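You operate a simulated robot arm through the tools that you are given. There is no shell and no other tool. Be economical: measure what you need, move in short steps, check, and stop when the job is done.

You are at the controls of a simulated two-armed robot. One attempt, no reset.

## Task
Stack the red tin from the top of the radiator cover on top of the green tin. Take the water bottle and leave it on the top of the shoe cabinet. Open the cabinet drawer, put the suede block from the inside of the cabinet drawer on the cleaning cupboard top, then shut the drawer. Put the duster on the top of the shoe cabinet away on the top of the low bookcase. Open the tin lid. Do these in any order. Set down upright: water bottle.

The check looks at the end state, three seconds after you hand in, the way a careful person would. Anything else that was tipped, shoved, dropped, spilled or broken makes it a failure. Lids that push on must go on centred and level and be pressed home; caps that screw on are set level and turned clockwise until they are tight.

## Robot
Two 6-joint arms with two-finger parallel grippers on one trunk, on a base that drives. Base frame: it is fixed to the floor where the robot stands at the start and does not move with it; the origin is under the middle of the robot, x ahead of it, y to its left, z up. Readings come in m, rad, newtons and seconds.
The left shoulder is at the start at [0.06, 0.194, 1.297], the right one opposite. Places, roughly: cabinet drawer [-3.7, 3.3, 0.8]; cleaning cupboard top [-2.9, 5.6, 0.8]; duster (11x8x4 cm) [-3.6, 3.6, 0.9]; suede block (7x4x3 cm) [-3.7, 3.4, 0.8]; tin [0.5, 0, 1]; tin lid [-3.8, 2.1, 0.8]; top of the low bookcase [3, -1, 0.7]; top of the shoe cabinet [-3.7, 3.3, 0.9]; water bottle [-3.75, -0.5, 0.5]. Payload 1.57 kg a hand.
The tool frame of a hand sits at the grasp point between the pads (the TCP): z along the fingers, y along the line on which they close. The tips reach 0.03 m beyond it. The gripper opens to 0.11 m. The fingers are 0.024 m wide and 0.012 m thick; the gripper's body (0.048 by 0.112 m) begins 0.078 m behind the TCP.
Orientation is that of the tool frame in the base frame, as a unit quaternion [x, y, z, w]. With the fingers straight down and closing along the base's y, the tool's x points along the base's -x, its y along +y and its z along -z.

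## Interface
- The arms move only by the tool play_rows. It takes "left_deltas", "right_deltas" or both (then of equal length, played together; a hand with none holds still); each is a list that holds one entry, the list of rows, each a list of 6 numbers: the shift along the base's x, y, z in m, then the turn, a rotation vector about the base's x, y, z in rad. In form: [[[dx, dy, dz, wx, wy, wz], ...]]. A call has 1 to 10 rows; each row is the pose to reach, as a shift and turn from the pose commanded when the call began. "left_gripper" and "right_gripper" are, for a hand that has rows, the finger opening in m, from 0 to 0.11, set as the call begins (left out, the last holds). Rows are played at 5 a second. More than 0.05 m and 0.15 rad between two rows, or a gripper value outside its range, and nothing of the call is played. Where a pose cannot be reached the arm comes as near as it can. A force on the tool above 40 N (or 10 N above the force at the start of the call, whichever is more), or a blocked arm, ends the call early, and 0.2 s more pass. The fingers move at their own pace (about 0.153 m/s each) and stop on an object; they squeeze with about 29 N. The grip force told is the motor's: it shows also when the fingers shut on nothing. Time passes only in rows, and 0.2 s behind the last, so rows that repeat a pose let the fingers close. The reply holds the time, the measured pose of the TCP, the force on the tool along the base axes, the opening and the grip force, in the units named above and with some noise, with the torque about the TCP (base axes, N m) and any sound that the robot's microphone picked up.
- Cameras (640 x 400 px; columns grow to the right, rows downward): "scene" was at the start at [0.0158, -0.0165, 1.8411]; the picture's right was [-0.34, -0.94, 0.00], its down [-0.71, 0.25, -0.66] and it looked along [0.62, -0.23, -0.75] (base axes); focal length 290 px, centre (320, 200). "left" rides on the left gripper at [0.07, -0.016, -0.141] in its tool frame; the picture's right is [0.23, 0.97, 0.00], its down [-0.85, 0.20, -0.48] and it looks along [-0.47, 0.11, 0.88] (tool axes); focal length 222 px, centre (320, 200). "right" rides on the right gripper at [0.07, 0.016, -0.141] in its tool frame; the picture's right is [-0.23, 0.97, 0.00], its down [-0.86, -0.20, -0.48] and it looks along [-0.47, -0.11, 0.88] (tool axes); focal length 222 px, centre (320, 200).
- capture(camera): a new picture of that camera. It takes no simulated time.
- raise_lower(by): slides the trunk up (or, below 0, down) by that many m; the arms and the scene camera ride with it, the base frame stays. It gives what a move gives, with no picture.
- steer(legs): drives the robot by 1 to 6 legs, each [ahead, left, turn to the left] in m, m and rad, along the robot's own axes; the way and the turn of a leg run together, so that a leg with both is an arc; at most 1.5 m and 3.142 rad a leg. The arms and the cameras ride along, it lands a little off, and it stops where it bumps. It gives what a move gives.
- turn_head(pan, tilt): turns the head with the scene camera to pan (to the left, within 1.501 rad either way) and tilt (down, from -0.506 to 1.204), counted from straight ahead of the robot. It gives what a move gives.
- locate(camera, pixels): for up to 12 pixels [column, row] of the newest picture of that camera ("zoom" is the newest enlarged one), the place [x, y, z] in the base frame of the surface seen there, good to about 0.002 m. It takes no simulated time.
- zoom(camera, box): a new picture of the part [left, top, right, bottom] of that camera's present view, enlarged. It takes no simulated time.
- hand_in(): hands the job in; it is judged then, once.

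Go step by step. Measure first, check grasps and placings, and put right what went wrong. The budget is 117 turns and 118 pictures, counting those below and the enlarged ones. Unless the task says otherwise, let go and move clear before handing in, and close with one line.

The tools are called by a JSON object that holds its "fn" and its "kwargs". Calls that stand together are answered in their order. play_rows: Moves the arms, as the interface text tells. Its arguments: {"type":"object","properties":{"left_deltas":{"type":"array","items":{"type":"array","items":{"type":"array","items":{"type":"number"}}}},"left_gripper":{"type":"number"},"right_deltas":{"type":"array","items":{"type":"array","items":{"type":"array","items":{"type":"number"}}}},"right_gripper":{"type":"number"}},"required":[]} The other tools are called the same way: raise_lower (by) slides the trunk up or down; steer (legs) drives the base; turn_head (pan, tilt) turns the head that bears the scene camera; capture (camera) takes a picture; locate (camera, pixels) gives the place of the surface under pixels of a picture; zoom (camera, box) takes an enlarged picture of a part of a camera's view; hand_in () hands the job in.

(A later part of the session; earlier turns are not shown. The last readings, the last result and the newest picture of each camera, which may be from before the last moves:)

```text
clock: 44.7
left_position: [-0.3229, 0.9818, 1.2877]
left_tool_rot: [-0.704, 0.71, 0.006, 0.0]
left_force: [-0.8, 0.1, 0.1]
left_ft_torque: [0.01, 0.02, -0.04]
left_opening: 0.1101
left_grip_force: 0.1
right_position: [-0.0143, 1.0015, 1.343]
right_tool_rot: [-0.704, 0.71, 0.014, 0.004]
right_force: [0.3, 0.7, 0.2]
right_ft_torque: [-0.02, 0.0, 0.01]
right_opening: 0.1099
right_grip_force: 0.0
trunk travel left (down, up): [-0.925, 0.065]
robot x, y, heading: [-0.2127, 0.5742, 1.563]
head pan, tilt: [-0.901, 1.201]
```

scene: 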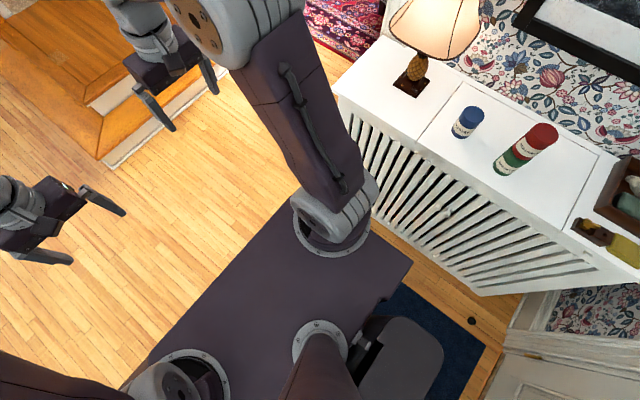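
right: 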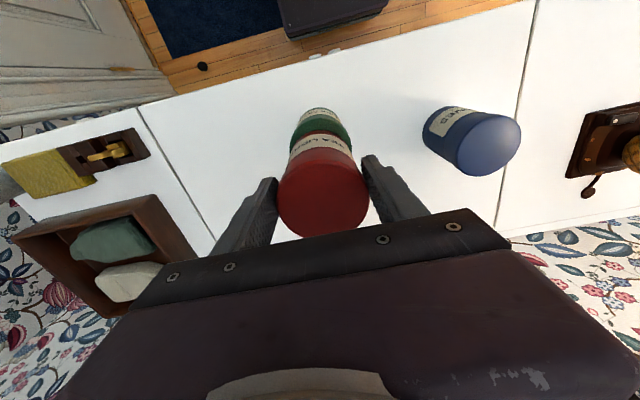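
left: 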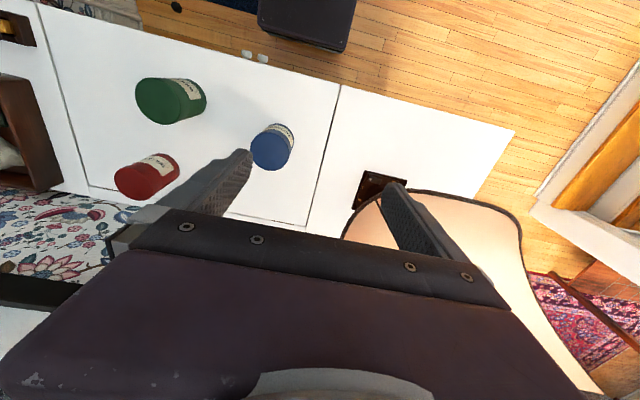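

Clear now. Continue to y≈1.1, turn left to face −x, and look.

{"fn": "steer", "kwargs": {"legs": [[0.55, 0, 0], [0, 0, 1.57]]}}

{"fn": "turn_head", "kwargs": {"pan": 0.35, "tilt": 0.4}}

{"fn": "capture", "kwargs": {"camera": "scene"}}

{"fn": "locate", "kwargs": {"camera": "scene", "pixels": [[20, 200], [80, 200], [120, 200], [160, 200], [200, 200], [240, 200], [300, 200], [360, 200], [420, 200], [480, 200], [200, 260], [320, 260]]}}

```text
clock: 51.8
left_position: [-0.6115, 1.0141, 1.2875]
left_tool_rot: [1.0, 0.001, -0.003, 0.005]
left_force: [0.7, 0.9, 0.7]
left_ft_torque: [0.02, -0.03, 0.0]
left_opening: 0.11
left_grip_force: 0.0
right_position: [-0.6343, 1.3233, 1.3432]
right_tool_rot: [1.0, 0.0, -0.012, 0.007]
right_force: [0.0, -1.3, -1.0]
right_ft_torque: [-0.01, 0.0, -0.03]
right_opening: 0.11
right_grip_force: 0.0
trunk travel left (down, up): [-0.925, 0.065]
robot x, y, heading: [-0.2023, 1.1316, -3.14]
head pan, tilt: [-0.901, 1.201]
```

```text
clock: 53.2
left_position: [-0.611, 1.0134, 1.2872]
left_tool_rot: [1.0, 0.001, -0.003, 0.005]
left_force: [0.1, -0.7, 0.0]
left_ft_torque: [-0.01, 0.0, 0.0]
left_opening: 0.1101
left_grip_force: 0.1
right_position: [-0.6339, 1.3236, 1.3434]
right_tool_rot: [1.0, 0.001, -0.011, 0.007]
right_force: [0.9, 0.8, -0.9]
right_ft_torque: [-0.01, -0.03, 0.02]
right_opening: 0.1099
right_grip_force: 0.0
trunk travel left (down, up): [-0.925, 0.065]
robot x, y, heading: [-0.2025, 1.1324, -3.141]
head pan, tilt: [0.351, 0.4]
```

```text
90 pictures are left
```

scene: 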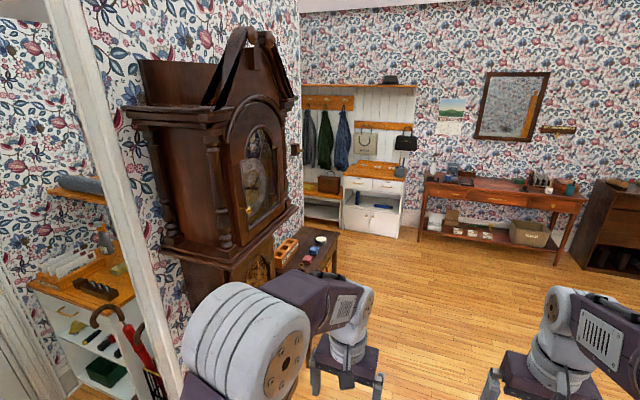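

```text
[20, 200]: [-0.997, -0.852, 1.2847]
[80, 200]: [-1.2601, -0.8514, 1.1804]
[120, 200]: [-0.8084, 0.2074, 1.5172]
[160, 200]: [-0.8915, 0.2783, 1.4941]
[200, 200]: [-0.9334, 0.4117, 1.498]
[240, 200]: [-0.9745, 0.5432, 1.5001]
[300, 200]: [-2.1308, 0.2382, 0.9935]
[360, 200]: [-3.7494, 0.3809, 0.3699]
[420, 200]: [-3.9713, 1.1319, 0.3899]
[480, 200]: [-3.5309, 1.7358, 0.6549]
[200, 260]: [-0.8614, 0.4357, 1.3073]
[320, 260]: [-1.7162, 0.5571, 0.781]
```

Hall is open. Drive along y≈1.2 to x≈−2.6 and look at the niche with the bottle.

{"fn": "steer", "kwargs": {"legs": [[1.2, -0.1, 0], [1.1, 0, 0]]}}

{"fn": "turn_head", "kwargs": {"pan": 0.7, "tilt": 0.5}}

{"fn": "capture", "kwargs": {"camera": "scene"}}

{"fn": "turn_head", "kwargs": {"pan": -0.5, "tilt": 0.5}}

{"fn": "capture", "kwargs": {"camera": "scene"}}

```text
clock: 64.4
left_position: [-2.8808, 1.0531, 1.2878]
left_tool_rot: [1.0, 0.019, -0.005, 0.005]
left_force: [-0.4, -0.1, 0.0]
left_ft_torque: [0.01, 0.05, 0.01]
left_opening: 0.1099
left_grip_force: 0.0
right_position: [-2.9146, 1.36, 1.3437]
right_tool_rot: [1.0, 0.019, -0.011, 0.008]
right_force: [0.0, -0.7, 0.0]
right_ft_torque: [-0.02, -0.02, 0.01]
right_opening: 0.1099
right_grip_force: 0.1
trunk travel left (down, up): [-0.925, 0.065]
robot x, y, heading: [-2.4742, 1.1845, -3.105]
head pan, tilt: [0.351, 0.4]
```

```text
clock: 65.2
left_position: [-2.8822, 1.0535, 1.2876]
left_tool_rot: [1.0, 0.018, -0.004, 0.005]
left_force: [-0.6, -0.7, -0.1]
left_ft_torque: [0.0, -0.03, 0.01]
left_opening: 0.11
left_grip_force: 0.0
right_position: [-2.9153, 1.3627, 1.3438]
right_tool_rot: [1.0, 0.019, -0.011, 0.008]
right_force: [-0.3, 0.1, -0.2]
right_ft_torque: [-0.02, -0.05, -0.01]
right_opening: 0.11
right_grip_force: 0.1
trunk travel left (down, up): [-0.925, 0.065]
robot x, y, heading: [-2.481, 1.1851, -3.106]
head pan, tilt: [0.7, 0.499]
```

```text
89 pictures are left
```

scene: 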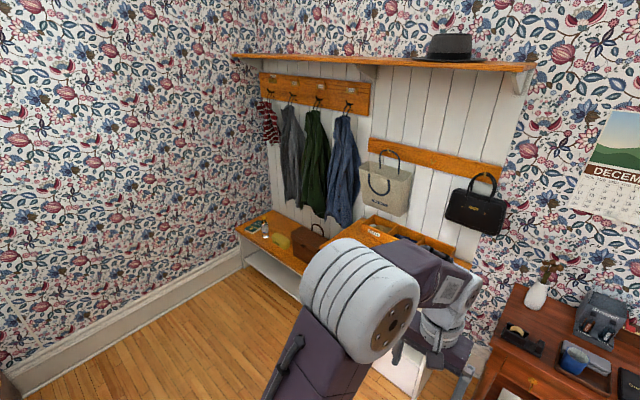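

```text
clock: 66.6
left_position: [-2.8825, 1.054, 1.2874]
left_tool_rot: [1.0, 0.018, -0.004, 0.004]
left_force: [0.4, 0.4, -1.1]
left_ft_torque: [0.0, 0.01, 0.0]
left_opening: 0.11
left_grip_force: 0.1
right_position: [-2.9139, 1.3622, 1.3426]
right_tool_rot: [1.0, 0.018, -0.011, 0.008]
right_force: [-0.6, 0.1, 0.2]
right_ft_torque: [-0.02, 0.0, 0.03]
right_opening: 0.1101
right_grip_force: 0.1
trunk travel left (down, up): [-0.925, 0.065]
robot x, y, heading: [-2.478, 1.1871, -3.104]
head pan, tilt: [-0.499, 0.499]
```

```text
88 pictures are left
```

scene: 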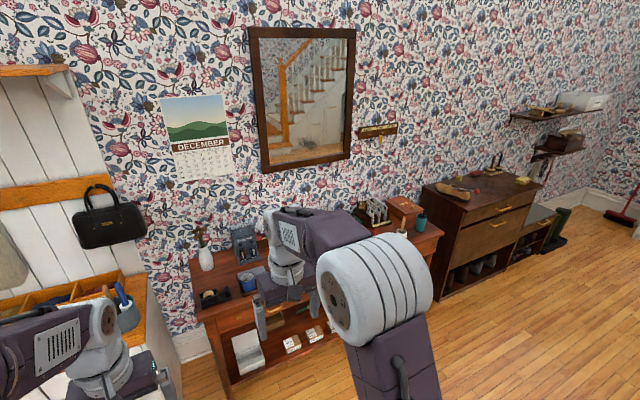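

The bench (left end at (265,230)) holds the bottle. Move the robot to face the bench at y≈−0.45, then zoom in.

{"fn": "turn_head", "kwargs": {"pan": 0.7, "tilt": 0.5}}

{"fn": "zoom", "kwargs": {"camera": "scene", "box": [230, 200, 350, 275]}}

{"fn": "locate", "kwargs": {"camera": "zoom", "pixels": [[180, 155], [185, 185], [100, 150], [120, 240], [300, 220], [400, 200], [50, 190], [560, 200], [150, 330], [300, 380]]}}

```text
clock: 68.0
left_position: [-2.8812, 1.0538, 1.2885]
left_tool_rot: [1.0, 0.018, -0.003, 0.004]
left_force: [0.1, 0.8, -0.3]
left_ft_torque: [0.0, -0.01, 0.04]
left_opening: 0.11
left_grip_force: 0.1
right_position: [-2.9147, 1.3626, 1.3434]
right_tool_rot: [1.0, 0.019, -0.011, 0.008]
right_force: [0.1, -0.1, -0.3]
right_ft_torque: [0.01, 0.0, -0.01]
right_opening: 0.1096
right_grip_force: 0.2
trunk travel left (down, up): [-0.925, 0.065]
robot x, y, heading: [-2.4762, 1.1848, -3.105]
head pan, tilt: [0.7, 0.499]
```

```text
5.33 times, centred on (290, 238) of scene
```

zoom: 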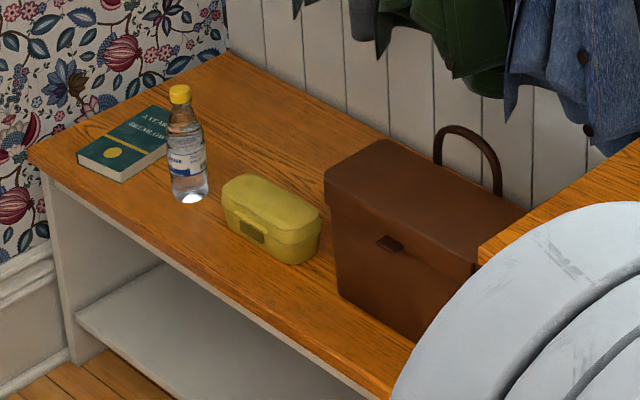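

```text
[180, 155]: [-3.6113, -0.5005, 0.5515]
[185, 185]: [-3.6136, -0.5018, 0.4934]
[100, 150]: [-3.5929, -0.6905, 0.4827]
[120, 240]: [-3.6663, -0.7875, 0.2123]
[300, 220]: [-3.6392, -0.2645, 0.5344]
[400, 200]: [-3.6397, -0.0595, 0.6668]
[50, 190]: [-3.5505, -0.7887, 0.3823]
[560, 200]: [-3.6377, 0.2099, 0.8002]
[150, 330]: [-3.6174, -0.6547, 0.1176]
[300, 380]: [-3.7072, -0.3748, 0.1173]
```

Bottle stands at about (−3.63,−0.50) on the bench (z≈0.46). Drive to (−2.85, −0.38) facing it.

{"fn": "steer", "kwargs": {"legs": [[0.35, 0, -0.035], [0, 1.45, 0], [0, 0.12, 0]]}}

{"fn": "turn_head", "kwargs": {"pan": 0.2, "tilt": 0.8}}

{"fn": "capture", "kwargs": {"camera": "scene"}}

```text
clock: 78.1
left_position: [-3.2408, -0.5284, 1.2867]
left_tool_rot: [1.0, -0.002, -0.003, 0.006]
left_force: [0.1, 0.4, -0.1]
left_ft_torque: [-0.05, -0.03, 0.02]
left_opening: 0.1101
left_grip_force: 0.1
right_position: [-3.2625, -0.2191, 1.342]
right_tool_rot: [1.0, -0.002, -0.011, 0.009]
right_force: [0.0, 0.9, -0.2]
right_ft_torque: [-0.02, 0.03, 0.02]
right_opening: 0.1099
right_grip_force: 0.1
trunk travel left (down, up): [-0.925, 0.065]
robot x, y, heading: [-2.8344, -0.419, 3.138]
head pan, tilt: [0.7, 0.499]
```

```text
clock: 79.0
left_position: [-3.2404, -0.534, 1.2884]
left_tool_rot: [1.0, -0.002, -0.003, 0.004]
left_force: [-0.5, -0.6, 0.1]
left_ft_torque: [0.01, -0.01, -0.03]
left_opening: 0.1098
left_grip_force: 0.1
right_position: [-3.2627, -0.226, 1.3431]
right_tool_rot: [1.0, -0.002, -0.011, 0.007]
right_force: [-0.7, -0.4, -0.9]
right_ft_torque: [0.02, 0.03, -0.04]
right_opening: 0.11
right_grip_force: 0.1
trunk travel left (down, up): [-0.925, 0.065]
robot x, y, heading: [-2.8292, -0.4178, 3.139]
head pan, tilt: [0.201, 0.799]
```

```text
86 pictures are left
```

scene: 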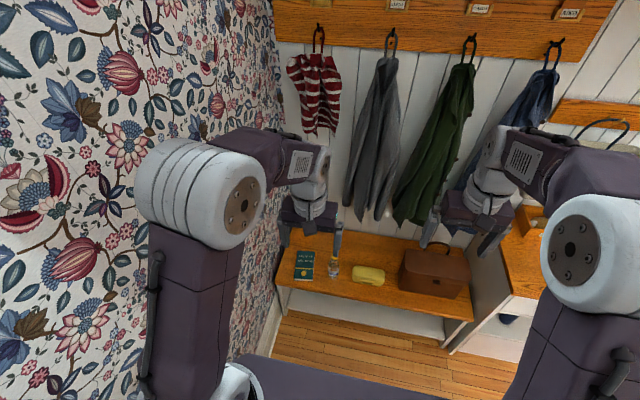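

Measure bottle, coats, bag and bench edge.

{"fn": "zoom", "kwargs": {"camera": "scene", "box": [270, 200, 490, 337]}}

{"fn": "locate", "kwargs": {"camera": "zoom", "pixels": [[183, 165], [183, 178], [185, 215], [185, 195], [290, 40], [440, 60], [480, 130], [440, 150], [100, 258], [300, 290], [590, 340], [270, 205]]}}

```text
2.91 times, centred on (380, 268) of scene
```

zoom: 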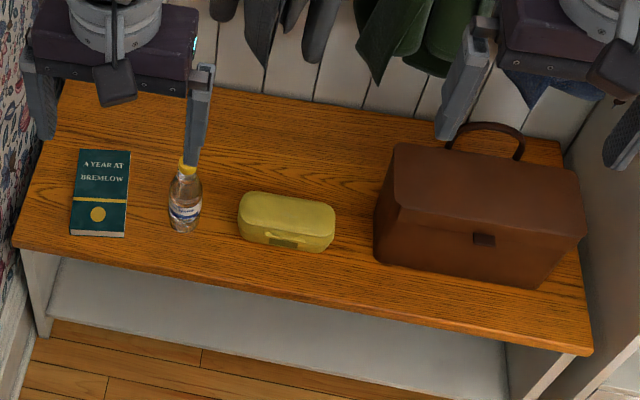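

```text
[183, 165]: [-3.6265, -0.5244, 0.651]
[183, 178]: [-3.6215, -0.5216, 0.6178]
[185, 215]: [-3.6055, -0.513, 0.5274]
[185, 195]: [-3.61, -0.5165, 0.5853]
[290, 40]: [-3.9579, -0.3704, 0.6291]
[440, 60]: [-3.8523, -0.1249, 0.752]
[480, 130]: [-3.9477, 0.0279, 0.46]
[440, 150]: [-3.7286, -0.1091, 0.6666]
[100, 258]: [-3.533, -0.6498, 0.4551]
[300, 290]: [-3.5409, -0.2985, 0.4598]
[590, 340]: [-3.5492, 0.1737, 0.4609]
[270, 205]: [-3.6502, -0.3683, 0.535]
```

Bottle centre ≈(−3.637,−0.52), top ≈0.66. First raise the right hand for clearance, then drive forward 0.36 and lower the trunk 0.5.

{"fn": "play_rows", "kwargs": {"right_deltas": [[[0.02, 0, 0.03, 0, 0, 0], [0.04, 0.0, 0.06, 0, 0, 0], [0.06, 0, 0.09, 0, 0, 0]]]}}

{"fn": "steer", "kwargs": {"legs": [[0.36, 0, 0]]}}

{"fn": "raise_lower", "kwargs": {"by": -0.5}}

{"fn": "capture", "kwargs": {"camera": "left"}}

{"fn": "turn_head", "kwargs": {"pan": 0.2, "tilt": 0.8}}

{"fn": "capture", "kwargs": {"camera": "scene"}}

```text
clock: 79.8
left_position: [-3.2395, -0.533, 1.2864]
left_tool_rot: [1.0, -0.003, -0.004, 0.004]
left_force: [0.4, -0.7, 0.0]
left_ft_torque: [0.01, 0.0, -0.03]
left_opening: 0.11
left_grip_force: 0.0
right_position: [-3.1998, -0.2233, 1.434]
right_tool_rot: [1.0, -0.002, -0.011, 0.007]
right_force: [0.3, 0.3, -0.3]
right_ft_torque: [-0.04, -0.01, 0.01]
right_opening: 0.1101
right_grip_force: 0.0
trunk travel left (down, up): [-0.925, 0.065]
robot x, y, heading: [-2.8336, -0.4147, 3.14]
head pan, tilt: [0.201, 0.799]
```

```text
clock: 82.1
left_position: [-3.5985, -0.5334, 1.2884]
left_tool_rot: [1.0, 0.0, -0.005, 0.005]
left_force: [0.2, 0.1, -0.6]
left_ft_torque: [0.0, 0.0, -0.01]
left_opening: 0.1099
left_grip_force: 0.0
right_position: [-3.5611, -0.224, 1.4363]
right_tool_rot: [1.0, 0.0, -0.012, 0.007]
right_force: [-0.5, 0.1, -0.2]
right_ft_torque: [-0.02, 0.02, -0.03]
right_opening: 0.1097
right_grip_force: 0.1
trunk travel left (down, up): [-0.925, 0.065]
robot x, y, heading: [-3.1957, -0.4145, -3.141]
head pan, tilt: [0.201, 0.799]
```

```text
refused: -0.5 is not a number from -0.4 to 0.4
```

```text
84 pictures are left
```

left: 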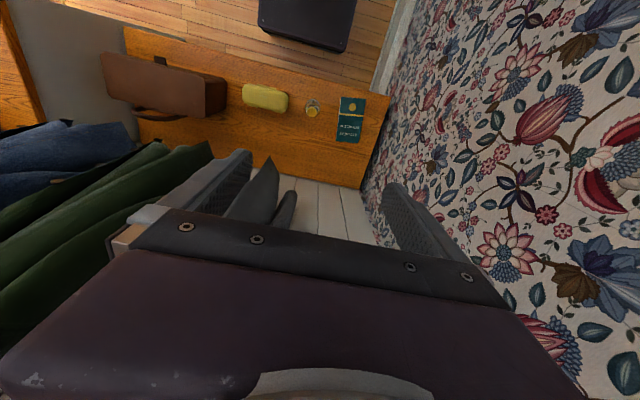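

```text
clock: 82.7
left_position: [-3.6004, -0.5332, 1.2882]
left_tool_rot: [1.0, 0.001, -0.004, 0.005]
left_force: [0.2, -0.3, 0.4]
left_ft_torque: [0.01, -0.02, 0.02]
left_opening: 0.1098
left_grip_force: 0.1
right_position: [-3.5624, -0.225, 1.4341]
right_tool_rot: [1.0, 0.0, -0.012, 0.007]
right_force: [0.3, 0.3, 0.8]
right_ft_torque: [0.0, 0.04, 0.01]
right_opening: 0.1101
right_grip_force: 0.0
trunk travel left (down, up): [-0.925, 0.065]
robot x, y, heading: [-3.1949, -0.4137, -3.145]
head pan, tilt: [0.201, 0.799]
```

```text
83 pictures are left
```

scene: 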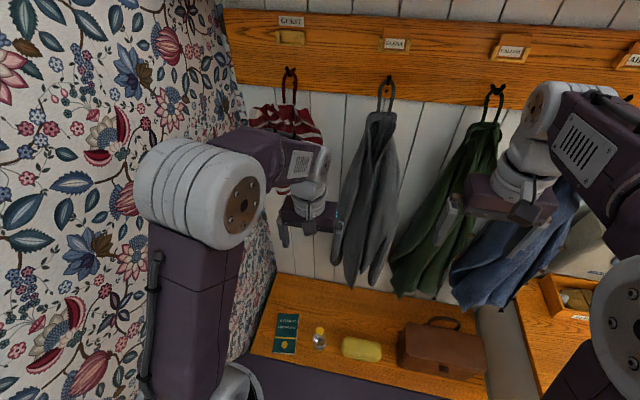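

Trunk steps are limited to 0.4; lower 0.4 then 0.1.

{"fn": "raise_lower", "kwargs": {"by": -0.4}}

{"fn": "raise_lower", "kwargs": {"by": -0.1}}

{"fn": "capture", "kwargs": {"camera": "left"}}

{"fn": "capture", "kwargs": {"camera": "scene"}}

```text
clock: 86.6
left_position: [-3.6027, -0.5327, 0.8871]
left_tool_rot: [1.0, 0.0, -0.003, 0.005]
left_force: [0.5, -0.2, 0.7]
left_ft_torque: [0.06, -0.01, 0.03]
left_opening: 0.1101
left_grip_force: 0.0
right_position: [-3.5642, -0.2254, 1.0355]
right_tool_rot: [1.0, 0.001, -0.011, 0.007]
right_force: [-0.2, -0.1, -0.5]
right_ft_torque: [0.0, 0.0, -0.01]
right_opening: 0.11
right_grip_force: 0.0
trunk travel left (down, up): [-0.525, 0.465]
robot x, y, heading: [-3.1951, -0.416, -3.137]
head pan, tilt: [0.201, 0.799]
```

```text
clock: 87.9
left_position: [-3.6019, -0.5347, 0.7875]
left_tool_rot: [1.0, 0.0, -0.005, 0.004]
left_force: [0.7, 0.3, -1.0]
left_ft_torque: [0.01, 0.0, 0.02]
left_opening: 0.11
left_grip_force: 0.0
right_position: [-3.5639, -0.2249, 0.9337]
right_tool_rot: [1.0, 0.0, -0.012, 0.007]
right_force: [-0.5, 0.0, -0.2]
right_ft_torque: [-0.01, -0.02, 0.02]
right_opening: 0.1101
right_grip_force: 0.0
trunk travel left (down, up): [-0.425, 0.565]
robot x, y, heading: [-3.1946, -0.4169, -3.14]
head pan, tilt: [0.201, 0.799]
```

```text
82 pictures are left
```

left: 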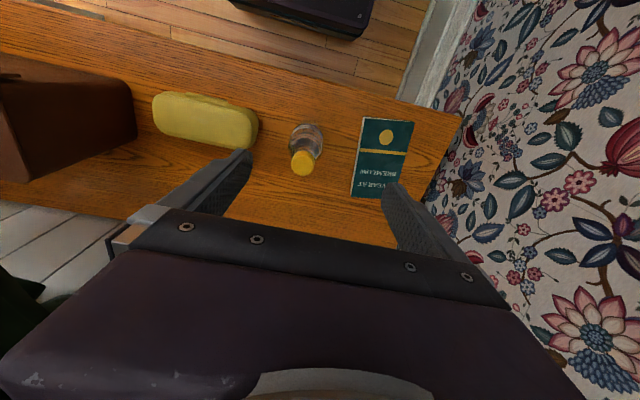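

```text
81 pictures are left
```

scene: 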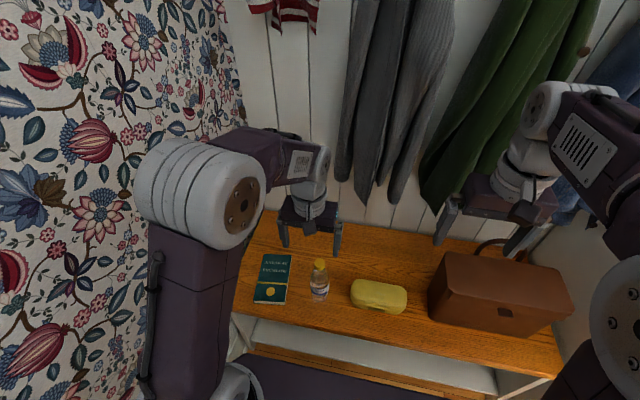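

{"fn": "locate", "kwargs": {"camera": "left", "pixels": [[303, 162], [294, 160], [312, 164], [303, 172], [303, 152], [306, 130], [290, 140], [322, 140], [256, 128], [358, 150]]}}

{"fn": "zoom", "kwargs": {"camera": "left", "box": [240, 90, 400, 190]}}

{"fn": "zoom", "kwargs": {"camera": "scene", "box": [280, 230, 360, 280]}}

{"fn": "locate", "kwargs": {"camera": "zoom", "pixels": [[310, 240], [310, 275], [310, 300], [310, 340]]}}

```text
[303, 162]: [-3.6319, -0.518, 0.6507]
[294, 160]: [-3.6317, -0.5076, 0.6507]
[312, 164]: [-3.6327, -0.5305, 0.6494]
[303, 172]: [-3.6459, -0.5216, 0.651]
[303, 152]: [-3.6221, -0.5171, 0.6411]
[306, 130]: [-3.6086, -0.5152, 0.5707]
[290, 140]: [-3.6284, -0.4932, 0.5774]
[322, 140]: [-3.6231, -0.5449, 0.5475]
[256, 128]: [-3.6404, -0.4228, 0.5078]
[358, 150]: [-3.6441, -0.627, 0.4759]
```

```text
4.00 times, centred on (320, 140) of left
```

zoom: 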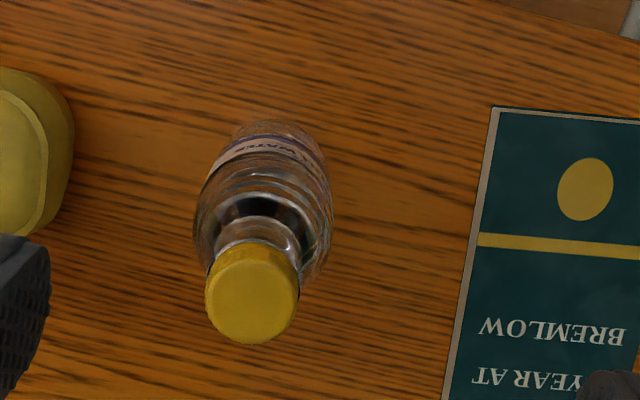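

```text
8.00 times, centred on (320, 255) of scene
```

zoom: 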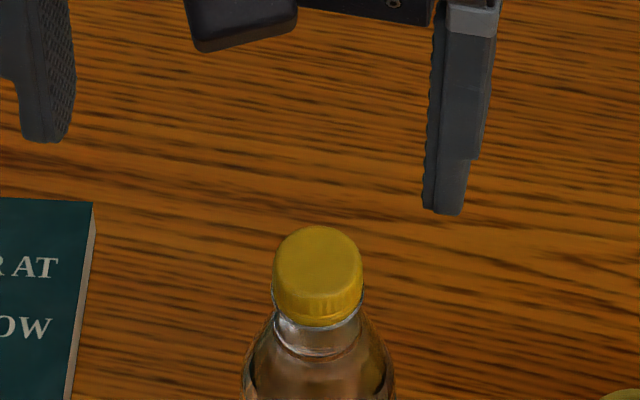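

```text
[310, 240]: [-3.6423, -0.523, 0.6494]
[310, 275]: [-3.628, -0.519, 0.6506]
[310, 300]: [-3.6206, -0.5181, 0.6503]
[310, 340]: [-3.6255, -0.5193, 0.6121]
```

Cap centre (−3.633,−0.519), top z 0.651. Move over it and descend to TCP z≈0.586.

{"fn": "play_rows", "kwargs": {"left_deltas": [[[-0.015, 0.008, 0, 0, 0, 0], [-0.031, 0.016, 0, 0, 0, 0], [-0.031, 0.016, -0.04, 0, 0, 0], [-0.031, 0.016, -0.08, 0, 0, 0], [-0.031, 0.016, -0.12, 0, 0, 0], [-0.031, 0.016, -0.12, 0, 0, 0]]], "left_gripper": 0.11}}

{"fn": "capture", "kwargs": {"camera": "left"}}

```text
clock: 89.3
left_position: [-3.6326, -0.5166, 0.6675]
left_tool_rot: [1.0, 0.0, -0.004, 0.005]
left_force: [0.9, -1.1, -0.4]
left_ft_torque: [-0.03, -0.01, -0.02]
left_opening: 0.1101
left_grip_force: 0.1
right_position: [-3.5627, -0.2245, 0.9349]
right_tool_rot: [1.0, 0.0, -0.012, 0.008]
right_force: [0.0, 0.4, 0.9]
right_ft_torque: [-0.01, 0.02, -0.01]
right_opening: 0.1101
right_grip_force: 0.1
trunk travel left (down, up): [-0.425, 0.565]
robot x, y, heading: [-3.1913, -0.4153, -3.142]
head pan, tilt: [0.201, 0.799]
```

```text
78 pictures are left
```

left: 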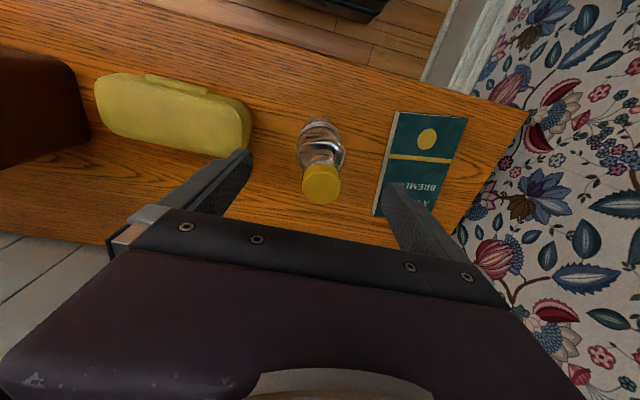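

Aligned. Descend 8 cm and grip.

{"fn": "play_rows", "kwargs": {"left_deltas": [[[0, 0, -0.03, 0, 0, 0], [0, -0.001, -0.06, 0, 0, 0], [0, -0.001, -0.08, 0, 0, 0], [0, -0.001, -0.08, 0, 0, 0]]]}}

{"fn": "play_rows", "kwargs": {"left_deltas": [[[0, 0, 0, 0, 0, 0], [0, 0, 0, 0, 0, 0], [0, 0, 0, 0, 0, 0], [0, 0, 0, 0, 0, 0]]], "left_gripper": 0.02}}

{"fn": "play_rows", "kwargs": {"left_deltas": [[[0, 0, 0.005, 0, 0, 0], [0, 0, 0.01, 0, 0, 0], [0, 0, 0.015, 0, 0, 0], [0, 0, 0.02, 0, 0, 0], [0, 0, 0.03, 0, 0, 0], [0, 0, 0.04, 0, 0, 0]]]}}

{"fn": "capture", "kwargs": {"camera": "left"}}

```text
clock: 90.3
left_position: [-3.6312, -0.5202, 0.5855]
left_tool_rot: [1.0, 0.0, -0.004, 0.004]
left_force: [0.0, 1.0, 0.1]
left_ft_torque: [0.03, 0.03, -0.04]
left_opening: 0.1098
left_grip_force: 0.0
right_position: [-3.5637, -0.2246, 0.9344]
right_tool_rot: [1.0, 0.001, -0.01, 0.008]
right_force: [0.5, -0.1, 0.3]
right_ft_torque: [0.01, 0.03, 0.0]
right_opening: 0.1098
right_grip_force: 0.1
trunk travel left (down, up): [-0.425, 0.565]
robot x, y, heading: [-3.1946, -0.4163, -3.14]
head pan, tilt: [0.201, 0.799]
```

```text
clock: 91.3
left_position: [-3.6313, -0.5198, 0.5875]
left_tool_rot: [1.0, 0.0, -0.004, 0.004]
left_force: [-1.0, 0.6, 0.4]
left_ft_torque: [0.07, 0.11, -0.05]
left_opening: 0.0561
left_grip_force: 29.1
right_position: [-3.5649, -0.2253, 0.934]
right_tool_rot: [1.0, 0.0, -0.011, 0.008]
right_force: [0.0, 0.5, 0.6]
right_ft_torque: [-0.01, -0.02, 0.01]
right_opening: 0.1099
right_grip_force: 0.1
trunk travel left (down, up): [-0.425, 0.565]
robot x, y, heading: [-3.1953, -0.4157, -3.143]
head pan, tilt: [0.201, 0.799]
```

```text
clock: 92.7
left_position: [-3.633, -0.5195, 0.6272]
left_tool_rot: [1.0, 0.0, -0.003, 0.004]
left_force: [0.1, -0.8, -3.4]
left_ft_torque: [-0.01, -0.01, -0.03]
left_opening: 0.0557
left_grip_force: 28.5
right_position: [-3.5647, -0.2248, 0.9352]
right_tool_rot: [1.0, 0.0, -0.011, 0.007]
right_force: [-0.5, -0.7, -0.7]
right_ft_torque: [0.0, 0.01, -0.01]
right_opening: 0.11
right_grip_force: 0.0
trunk travel left (down, up): [-0.425, 0.565]
robot x, y, heading: [-3.1932, -0.4156, -3.141]
head pan, tilt: [0.201, 0.799]
```

```text
77 pictures are left
```

left: 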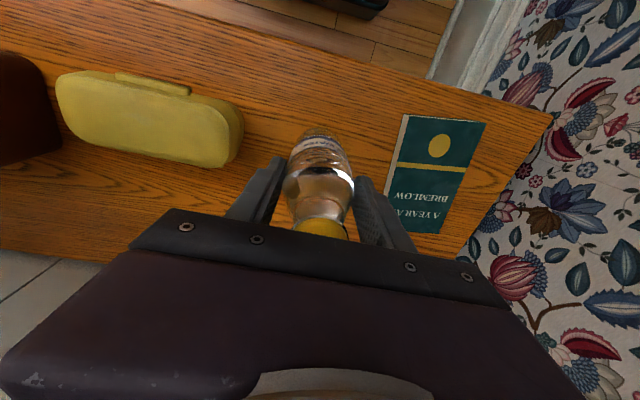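

Bottle is held (3.4 N, opening 0.056). Raise arm and trunk, back off and drive to the shoe cabinet.

{"fn": "play_rows", "kwargs": {"left_deltas": [[[0.01, 0, 0.03, 0, 0, 0], [0.02, 0, 0.06, 0, 0, 0], [0.03, 0, 0.09, 0, 0, 0], [0.03, 0, 0.12, 0, 0, 0]]]}}

{"fn": "raise_lower", "kwargs": {"by": 0.4}}

{"fn": "steer", "kwargs": {"legs": [[-0.4, 0, 0], [0, -1.4, 0], [0, -1.4, 0], [0, -0.75, 0]]}}

{"fn": "turn_head", "kwargs": {"pan": 0, "tilt": 0.75}}

{"fn": "capture", "kwargs": {"camera": "scene"}}

{"fn": "capture", "kwargs": {"camera": "left"}}

```text
clock: 93.7
left_position: [-3.6047, -0.5186, 0.7478]
left_tool_rot: [1.0, 0.001, -0.003, 0.005]
left_force: [0.2, -0.6, -3.7]
left_ft_torque: [0.01, -0.06, -0.02]
left_opening: 0.0559
left_grip_force: 29.0
right_position: [-3.563, -0.2246, 0.9356]
right_tool_rot: [1.0, 0.0, -0.011, 0.007]
right_force: [-0.2, 0.8, -0.4]
right_ft_torque: [0.02, -0.03, -0.01]
right_opening: 0.1099
right_grip_force: 0.1
trunk travel left (down, up): [-0.425, 0.565]
robot x, y, heading: [-3.1924, -0.4173, -3.142]
head pan, tilt: [0.201, 0.799]
```

```text
clock: 97.5
left_position: [-3.6052, -0.5193, 1.1486]
left_tool_rot: [1.0, 0.0, -0.004, 0.004]
left_force: [0.3, -0.4, -4.2]
left_ft_torque: [0.0, -0.03, -0.03]
left_opening: 0.0558
left_grip_force: 28.9
right_position: [-3.5637, -0.2235, 1.334]
right_tool_rot: [1.0, 0.0, -0.011, 0.007]
right_force: [-0.2, 0.6, 0.2]
right_ft_torque: [-0.03, 0.0, 0.0]
right_opening: 0.11
right_grip_force: 0.0
trunk travel left (down, up): [-0.825, 0.165]
robot x, y, heading: [-3.1959, -0.4139, -3.14]
head pan, tilt: [0.201, 0.799]
```

```text
clock: 116.9
left_position: [-3.2276, 3.0393, 1.1474]
left_tool_rot: [1.0, 0.006, -0.003, 0.003]
left_force: [0.3, 0.4, -4.0]
left_ft_torque: [0.02, -0.01, 0.01]
left_opening: 0.0559
left_grip_force: 29.4
right_position: [-3.1891, 3.3332, 1.3349]
right_tool_rot: [1.0, 0.006, -0.012, 0.007]
right_force: [-0.8, -0.1, 0.2]
right_ft_torque: [0.03, 0.0, 0.02]
right_opening: 0.1098
right_grip_force: 0.0
trunk travel left (down, up): [-0.825, 0.165]
robot x, y, heading: [-2.8202, 3.1487, -3.129]
head pan, tilt: [0.201, 0.799]
```

```text
clock: 117.6
left_position: [-3.2279, 3.0391, 1.1477]
left_tool_rot: [1.0, 0.006, -0.003, 0.005]
left_force: [0.8, 0.3, -3.4]
left_ft_torque: [0.02, -0.07, -0.01]
left_opening: 0.056
left_grip_force: 29.1
right_position: [-3.1904, 3.3336, 1.3347]
right_tool_rot: [1.0, 0.006, -0.012, 0.008]
right_force: [0.2, -0.2, 0.6]
right_ft_torque: [0.0, 0.0, -0.02]
right_opening: 0.1099
right_grip_force: 0.2
trunk travel left (down, up): [-0.825, 0.165]
robot x, y, heading: [-2.8157, 3.1471, -3.135]
head pan, tilt: [0.0, 0.75]
```

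```text
76 pictures are left
```

scene: 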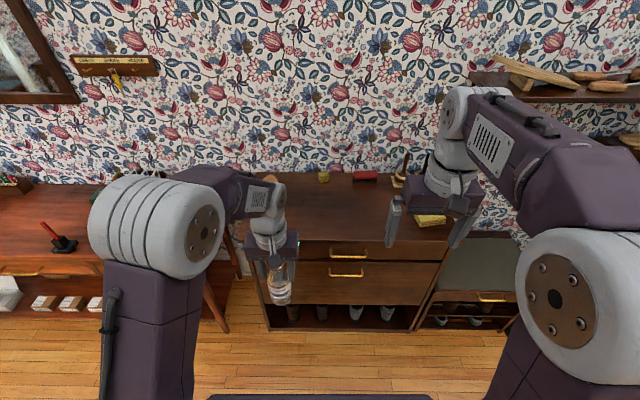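

```text
75 pictures are left
```

left: 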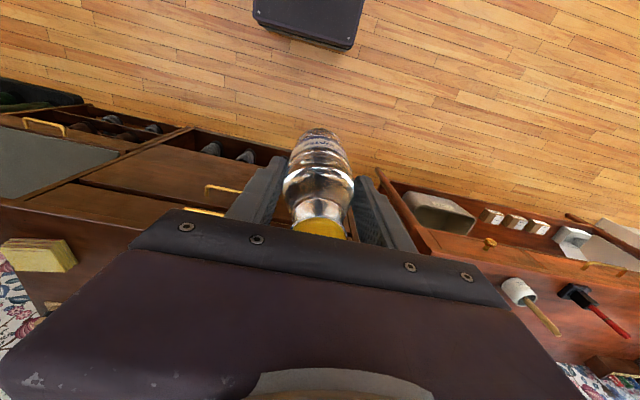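

Shoe cabinet ahead with two drawers; the yellow duster sits near (430,220). Zoom and measure the top.

{"fn": "zoom", "kwargs": {"camera": "scene", "box": [230, 150, 500, 318]}}

{"fn": "locate", "kwargs": {"camera": "zoom", "pixels": [[40, 210], [510, 200], [200, 205], [200, 100], [350, 100], [280, 235], [290, 248], [320, 62], [480, 170], [470, 155], [280, 290], [220, 60]]}}

```text
2.37 times, centred on (365, 234) of scene
```

zoom: 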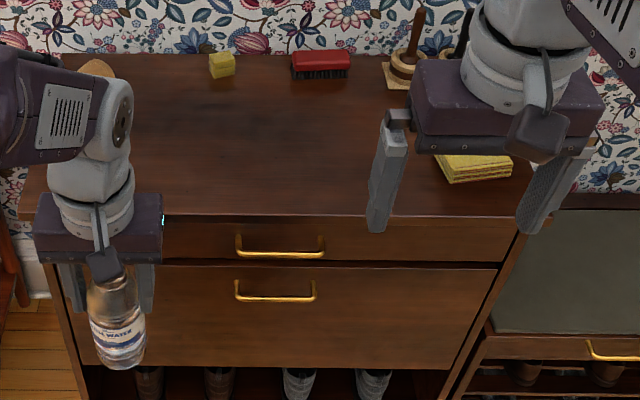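

```text
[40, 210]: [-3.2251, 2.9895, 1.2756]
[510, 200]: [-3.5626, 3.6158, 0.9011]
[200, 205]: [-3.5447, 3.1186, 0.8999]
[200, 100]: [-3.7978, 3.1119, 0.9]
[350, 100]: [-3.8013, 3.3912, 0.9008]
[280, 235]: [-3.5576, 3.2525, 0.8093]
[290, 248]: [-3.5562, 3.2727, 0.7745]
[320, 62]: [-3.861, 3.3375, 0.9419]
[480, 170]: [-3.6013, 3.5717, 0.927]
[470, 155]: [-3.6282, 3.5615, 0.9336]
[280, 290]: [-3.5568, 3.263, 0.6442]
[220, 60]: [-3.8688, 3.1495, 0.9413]
```

Top is at z=0.90, front edge x≈−3.54. I'll drive forward 0.38 and set the bottle at about (−3.68, 3.06).

{"fn": "steer", "kwargs": {"legs": [[0.38, 0, -0.008]]}}

{"fn": "capture", "kwargs": {"camera": "left"}}

{"fn": "turn_head", "kwargs": {"pan": 0.2, "tilt": 0.95}}

{"fn": "capture", "kwargs": {"camera": "scene"}}

```text
clock: 120.0
left_position: [-3.6084, 3.0358, 1.1487]
left_tool_rot: [1.0, 0.006, -0.004, 0.004]
left_force: [-0.1, -0.5, -3.8]
left_ft_torque: [-0.04, 0.01, 0.0]
left_opening: 0.0559
left_grip_force: 28.7
right_position: [-3.5697, 3.3289, 1.335]
right_tool_rot: [1.0, 0.005, -0.012, 0.007]
right_force: [0.4, -0.6, 0.1]
right_ft_torque: [-0.02, -0.01, -0.03]
right_opening: 0.1101
right_grip_force: 0.0
trunk travel left (down, up): [-0.825, 0.165]
robot x, y, heading: [-3.2007, 3.1452, -3.133]
head pan, tilt: [0.0, 0.75]
```

```text
73 pictures are left
```

left: 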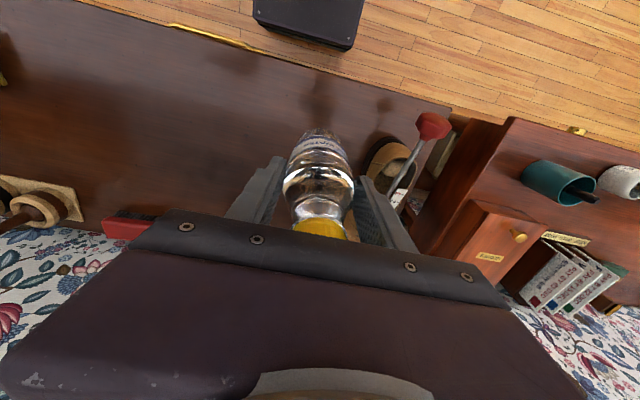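

```text
clock: 120.8
left_position: [-3.6098, 3.0348, 1.1486]
left_tool_rot: [1.0, 0.007, -0.004, 0.005]
left_force: [0.0, -0.2, -3.2]
left_ft_torque: [0.01, -0.04, 0.03]
left_opening: 0.056
left_grip_force: 29.3
right_position: [-3.5718, 3.3294, 1.3339]
right_tool_rot: [1.0, 0.005, -0.01, 0.008]
right_force: [0.7, 0.2, 0.3]
right_ft_torque: [0.02, 0.0, -0.01]
right_opening: 0.1099
right_grip_force: 0.0
trunk travel left (down, up): [-0.825, 0.165]
robot x, y, heading: [-3.1976, 3.1386, -3.124]
head pan, tilt: [0.201, 0.949]
```

```text
72 pictures are left
```

scene: 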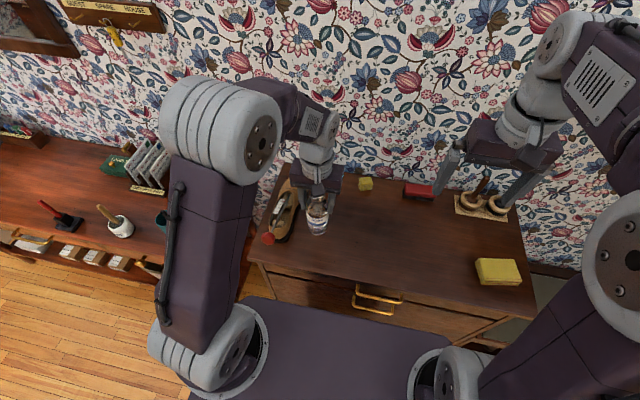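

A shoe/brush lies close to the bottle on the left at (280,215). Measure and choose a clear spot further right.

{"fn": "locate", "kwargs": {"camera": "scene", "pixels": [[268, 240], [290, 232], [296, 205], [290, 185], [365, 188], [412, 192], [340, 240], [375, 215], [500, 268], [488, 212]]}}

```text
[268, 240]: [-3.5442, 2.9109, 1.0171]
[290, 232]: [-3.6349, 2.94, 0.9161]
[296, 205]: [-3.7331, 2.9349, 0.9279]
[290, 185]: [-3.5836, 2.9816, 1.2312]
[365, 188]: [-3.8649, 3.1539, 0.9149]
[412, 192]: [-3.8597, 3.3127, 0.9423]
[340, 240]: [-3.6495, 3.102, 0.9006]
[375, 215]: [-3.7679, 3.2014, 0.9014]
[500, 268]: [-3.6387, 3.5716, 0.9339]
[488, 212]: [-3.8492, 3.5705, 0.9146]
```

Place at (−3.68, 3.16): clear of shoe (y<2.95), sponge (x −3.86). Move over and lower.

{"fn": "play_rows", "kwargs": {"left_deltas": [[[-0.01, 0.04, 0, 0, 0, 0], [-0.03, 0.08, 0, 0, 0, 0], [-0.05, 0.125, 0, 0, 0, 0], [-0.07, 0.125, 0, 0, 0, 0], [-0.07, 0.125, -0.04, 0, 0, 0], [-0.07, 0.125, -0.08, 0, 0, 0], [-0.07, 0.125, -0.105, 0, 0, 0], [-0.07, 0.125, -0.105, 0, 0, 0]]]}}

{"fn": "zoom", "kwargs": {"camera": "scene", "box": [290, 150, 450, 250]}}

{"fn": "capture", "kwargs": {"camera": "left"}}

```text
clock: 122.6
left_position: [-3.6782, 3.1597, 1.0429]
left_tool_rot: [1.0, 0.007, -0.004, 0.004]
left_force: [0.5, -0.5, -3.8]
left_ft_torque: [0.0, -0.01, 0.03]
left_opening: 0.0559
left_grip_force: 28.9
right_position: [-3.5711, 3.3298, 1.3355]
right_tool_rot: [1.0, 0.005, -0.011, 0.007]
right_force: [-0.2, -0.1, -0.1]
right_ft_torque: [0.01, 0.04, 0.0]
right_opening: 0.1101
right_grip_force: 0.1
trunk travel left (down, up): [-0.825, 0.165]
robot x, y, heading: [-3.1976, 3.1445, -3.129]
head pan, tilt: [0.201, 0.949]
```

```text
4.00 times, centred on (370, 200) of scene
```

zoom: 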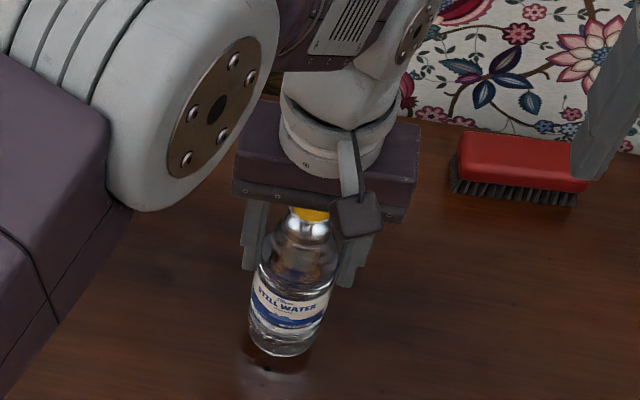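

```text
70 pictures are left
```

left: 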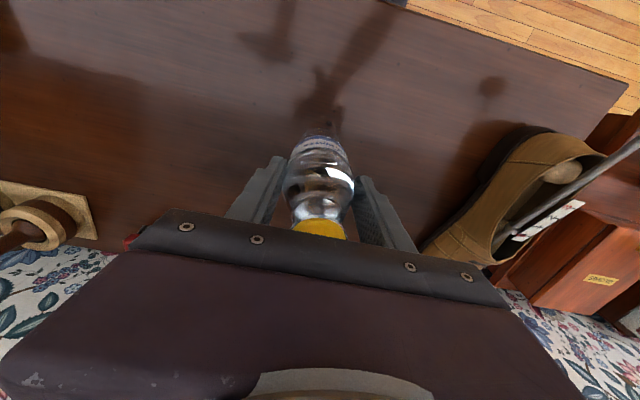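

Bottom is ~1.5 cm above the top. Lower gently.

{"fn": "play_rows", "kwargs": {"left_deltas": [[[0, 0, -0.005, 0, 0, 0], [0, 0, -0.01, 0, 0, 0], [0, 0, -0.013, 0, 0, 0], [0, 0, -0.015, 0, 0, 0]]]}}

```text
clock: 123.6
left_position: [-3.6794, 3.16, 1.0276]
left_tool_rot: [1.0, 0.006, -0.003, 0.004]
left_force: [0.4, 0.1, -4.0]
left_ft_torque: [-0.01, -0.02, -0.02]
left_opening: 0.0559
left_grip_force: 29.4
right_position: [-3.5714, 3.3293, 1.3352]
right_tool_rot: [1.0, 0.005, -0.012, 0.008]
right_force: [0.5, 0.8, 0.3]
right_ft_torque: [-0.02, 0.0, 0.02]
right_opening: 0.1099
right_grip_force: 0.2
trunk travel left (down, up): [-0.825, 0.165]
robot x, y, heading: [-3.1981, 3.1436, -3.131]
head pan, tilt: [0.201, 0.949]
```

No contact yet; a few millimetres more.

{"fn": "play_rows", "kwargs": {"left_deltas": [[[0, 0, -0.001, 0, 0, 0], [0, 0, -0.002, 0, 0, 0], [0, 0, -0.002, 0, 0, 0]]]}}

{"fn": "zoom", "kwargs": {"camera": "scene", "box": [320, 190, 400, 240]}}

```text
clock: 124.4
left_position: [-3.6799, 3.1606, 1.0269]
left_tool_rot: [1.0, 0.005, -0.005, 0.005]
left_force: [-0.2, -0.6, 1.6]
left_ft_torque: [0.02, -0.08, 0.04]
left_opening: 0.0561
left_grip_force: 28.8
right_position: [-3.5712, 3.3296, 1.3341]
right_tool_rot: [1.0, 0.005, -0.011, 0.007]
right_force: [-0.3, -0.1, -0.1]
right_ft_torque: [0.0, -0.03, 0.0]
right_opening: 0.11
right_grip_force: 0.0
trunk travel left (down, up): [-0.825, 0.165]
robot x, y, heading: [-3.1954, 3.1465, -3.125]
head pan, tilt: [0.201, 0.949]
```

```text
8.00 times, centred on (360, 215) of scene
```

zoom: 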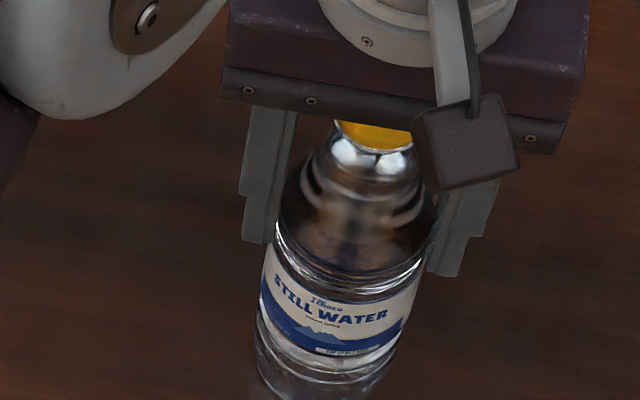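

Contact (force went from −4 to +1.6 N). Release and lift clear.

{"fn": "play_rows", "kwargs": {"left_deltas": [[[0, 0, 0, 0, 0, 0], [0, 0, 0, 0, 0, 0], [0, 0, 0, 0, 0, 0]]], "left_gripper": 0.11}}

{"fn": "play_rows", "kwargs": {"left_deltas": [[[0, 0, 0.02, 0, 0, 0], [0, 0, 0.06, 0, 0, 0], [0, 0, 0.1, 0, 0, 0], [0, 0, 0.14, 0, 0, 0], [0.04, -0.03, 0.17, 0, 0, 0], [0.08, -0.06, 0.2, 0, 0, 0]]]}}

{"fn": "capture", "kwargs": {"camera": "scene"}}

```text
clock: 125.2
left_position: [-3.6799, 3.1603, 1.0261]
left_tool_rot: [1.0, 0.007, -0.004, 0.004]
left_force: [-0.1, 0.5, -0.1]
left_ft_torque: [0.01, 0.0, 0.0]
left_opening: 0.1098
left_grip_force: 0.1
right_position: [-3.5718, 3.3292, 1.3351]
right_tool_rot: [1.0, 0.005, -0.012, 0.008]
right_force: [1.1, 0.0, 0.1]
right_ft_torque: [-0.03, 0.01, 0.0]
right_opening: 0.11
right_grip_force: 0.1
trunk travel left (down, up): [-0.825, 0.165]
robot x, y, heading: [-3.1977, 3.1431, -3.133]
head pan, tilt: [0.201, 0.949]
```

```text
refused: row 5 steps farther than a row can; nothing moved
```

```text
68 pictures are left
```

scene: 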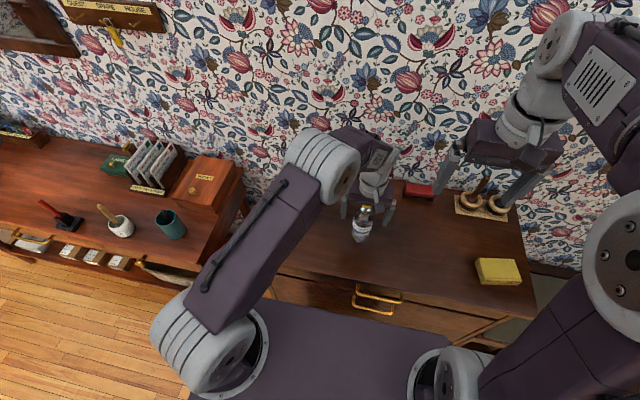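

Row step too large; retry lifting straight, then back the base off and inspect the drawer handle.

{"fn": "play_rows", "kwargs": {"left_deltas": [[[0, 0, 0.02, 0, 0, 0], [0, 0, 0.06, 0, 0, 0], [0, 0, 0.1, 0, 0, 0], [0, 0, 0.14, 0, 0, 0], [0.02, -0.02, 0.17, 0, 0, 0], [0.04, -0.04, 0.2, 0, 0, 0], [0.06, -0.06, 0.22, 0, 0, 0]]]}}

{"fn": "steer", "kwargs": {"legs": [[-0.35, 0, 0]]}}

{"fn": "turn_head", "kwargs": {"pan": 0, "tilt": 0.75}}

{"fn": "zoom", "kwargs": {"camera": "scene", "box": [220, 150, 480, 312]}}

```text
clock: 126.8
left_position: [-3.6182, 3.099, 1.2465]
left_tool_rot: [1.0, 0.004, -0.005, 0.004]
left_force: [-0.9, -0.1, 0.8]
left_ft_torque: [0.03, -0.03, -0.01]
left_opening: 0.1099
left_grip_force: 0.1
right_position: [-3.5707, 3.3304, 1.3357]
right_tool_rot: [1.0, 0.006, -0.011, 0.008]
right_force: [0.6, -0.5, 0.3]
right_ft_torque: [-0.02, 0.03, -0.02]
right_opening: 0.1097
right_grip_force: 0.0
trunk travel left (down, up): [-0.825, 0.165]
robot x, y, heading: [-3.1956, 3.1421, -3.127]
head pan, tilt: [0.201, 0.949]
```

```text
clock: 129.0
left_position: [-3.2723, 3.1051, 1.2464]
left_tool_rot: [1.0, 0.006, -0.003, 0.004]
left_force: [0.1, -0.8, -0.2]
left_ft_torque: [0.02, -0.01, -0.03]
left_opening: 0.11
left_grip_force: 0.0
right_position: [-3.2237, 3.3339, 1.334]
right_tool_rot: [1.0, 0.005, -0.01, 0.008]
right_force: [-1.3, -0.6, -0.8]
right_ft_torque: [0.0, 0.0, 0.02]
right_opening: 0.11
right_grip_force: 0.0
trunk travel left (down, up): [-0.825, 0.165]
robot x, y, heading: [-2.8459, 3.1445, -3.133]
head pan, tilt: [0.201, 0.949]
```

```text
clock: 129.8
left_position: [-3.2703, 3.1054, 1.2461]
left_tool_rot: [1.0, 0.007, -0.003, 0.005]
left_force: [0.0, -0.6, 0.5]
left_ft_torque: [0.0, 0.0, -0.04]
left_opening: 0.1099
left_grip_force: 0.0
right_position: [-3.2214, 3.3331, 1.3342]
right_tool_rot: [1.0, 0.006, -0.011, 0.008]
right_force: [0.8, -0.1, 0.8]
right_ft_torque: [-0.02, 0.01, -0.02]
right_opening: 0.1097
right_grip_force: 0.0
trunk travel left (down, up): [-0.825, 0.165]
robot x, y, heading: [-2.8479, 3.148, -3.126]
head pan, tilt: [0.0, 0.75]
```

```text
2.46 times, centred on (350, 231) of scene
```

zoom: 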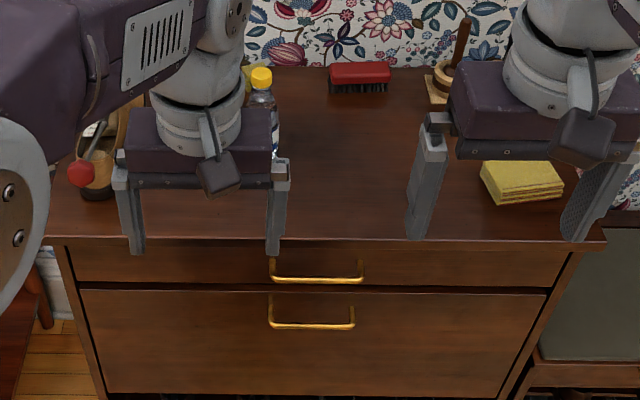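

Bottle stands upright. Measure the upper handle closely.

{"fn": "zoom", "kwargs": {"camera": "scene", "box": [320, 245, 380, 282]}}

{"fn": "locate", "kwargs": {"camera": "zoom", "pixels": [[108, 100], [120, 195], [250, 190], [440, 195], [445, 110], [250, 100], [250, 150], [250, 240], [250, 30]]}}

```text
10.67 times, centred on (350, 264) of scene
```

zoom: 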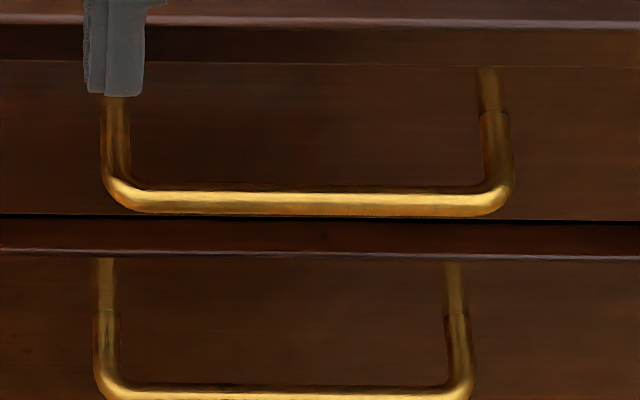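

```text
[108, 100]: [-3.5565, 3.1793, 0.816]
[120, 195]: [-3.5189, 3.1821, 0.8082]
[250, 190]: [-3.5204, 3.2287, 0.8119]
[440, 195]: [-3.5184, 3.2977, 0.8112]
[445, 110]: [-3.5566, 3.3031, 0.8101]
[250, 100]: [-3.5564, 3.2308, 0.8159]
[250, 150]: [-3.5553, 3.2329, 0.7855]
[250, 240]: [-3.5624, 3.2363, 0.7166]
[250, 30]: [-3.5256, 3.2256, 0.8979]
```

Upper handle bar: x≈−3.522, z≈0.809, y 3.18–3.31; drawer face x≈−3.556, and the top overhangs to −3.526, so I need a horizontal grip with fingers closing vertically. Rotate the left tool forward first.

{"fn": "play_rows", "kwargs": {"left_deltas": [[[-0.012, 0, 0, 0, 0.149, 0], [-0.024, 0, 0, 0, 0.298, 0], [-0.036, 0, 0, 0, 0.447, 0], [-0.048, 0, 0, 0, 0.596, 0], [-0.06, 0, 0, 0, 0.745, 0], [-0.072, 0, 0, 0, 0.894, 0], [-0.084, 0, 0, 0, 1.043, 0], [-0.096, 0, 0, 0, 1.192, 0], [-0.108, 0, 0, 0, 1.341, 0], [-0.12, 0, 0, 0, 1.49, 0]]]}}

{"fn": "play_rows", "kwargs": {"left_deltas": [[[0, 0, 0, 0, 0.08, 0], [0, 0, 0, 0, 0.08, 0]]], "left_gripper": 0.07}}

```text
clock: 132.0
left_position: [-3.3949, 3.1101, 1.253]
left_tool_rot: [0.733, 0.006, -0.68, 0.002]
left_force: [0.0, 0.6, 0.4]
left_ft_torque: [-0.02, 0.05, 0.02]
left_opening: 0.1103
left_grip_force: 0.1
left hand out of reach, approached as far as the arm can: row 10
right_position: [-3.2222, 3.3341, 1.3331]
right_tool_rot: [1.0, 0.005, -0.01, 0.009]
right_force: [0.2, -0.1, 0.0]
right_ft_torque: [-0.03, 0.0, -0.01]
right_opening: 0.11
right_grip_force: 0.1
trunk travel left (down, up): [-0.825, 0.165]
robot x, y, heading: [-2.8493, 3.1454, -3.132]
head pan, tilt: [0.0, 0.75]
```

```text
clock: 132.6
left_position: [-3.401, 3.118, 1.2625]
left_tool_rot: [-0.705, -0.007, 0.709, -0.003]
left_force: [-0.4, -0.1, -0.1]
left_ft_torque: [0.0, 0.02, -0.07]
left_opening: 0.0701
left_grip_force: 0.1
left hand out of reach, approached as far as the arm can: row 1, 2
right_position: [-3.2213, 3.3337, 1.3344]
right_tool_rot: [1.0, 0.006, -0.011, 0.008]
right_force: [-0.2, 0.2, 0.5]
right_ft_torque: [0.0, 0.0, 0.01]
right_opening: 0.1101
right_grip_force: 0.0
trunk travel left (down, up): [-0.825, 0.165]
robot x, y, heading: [-2.8474, 3.1487, -3.127]
head pan, tilt: [0.0, 0.75]
```

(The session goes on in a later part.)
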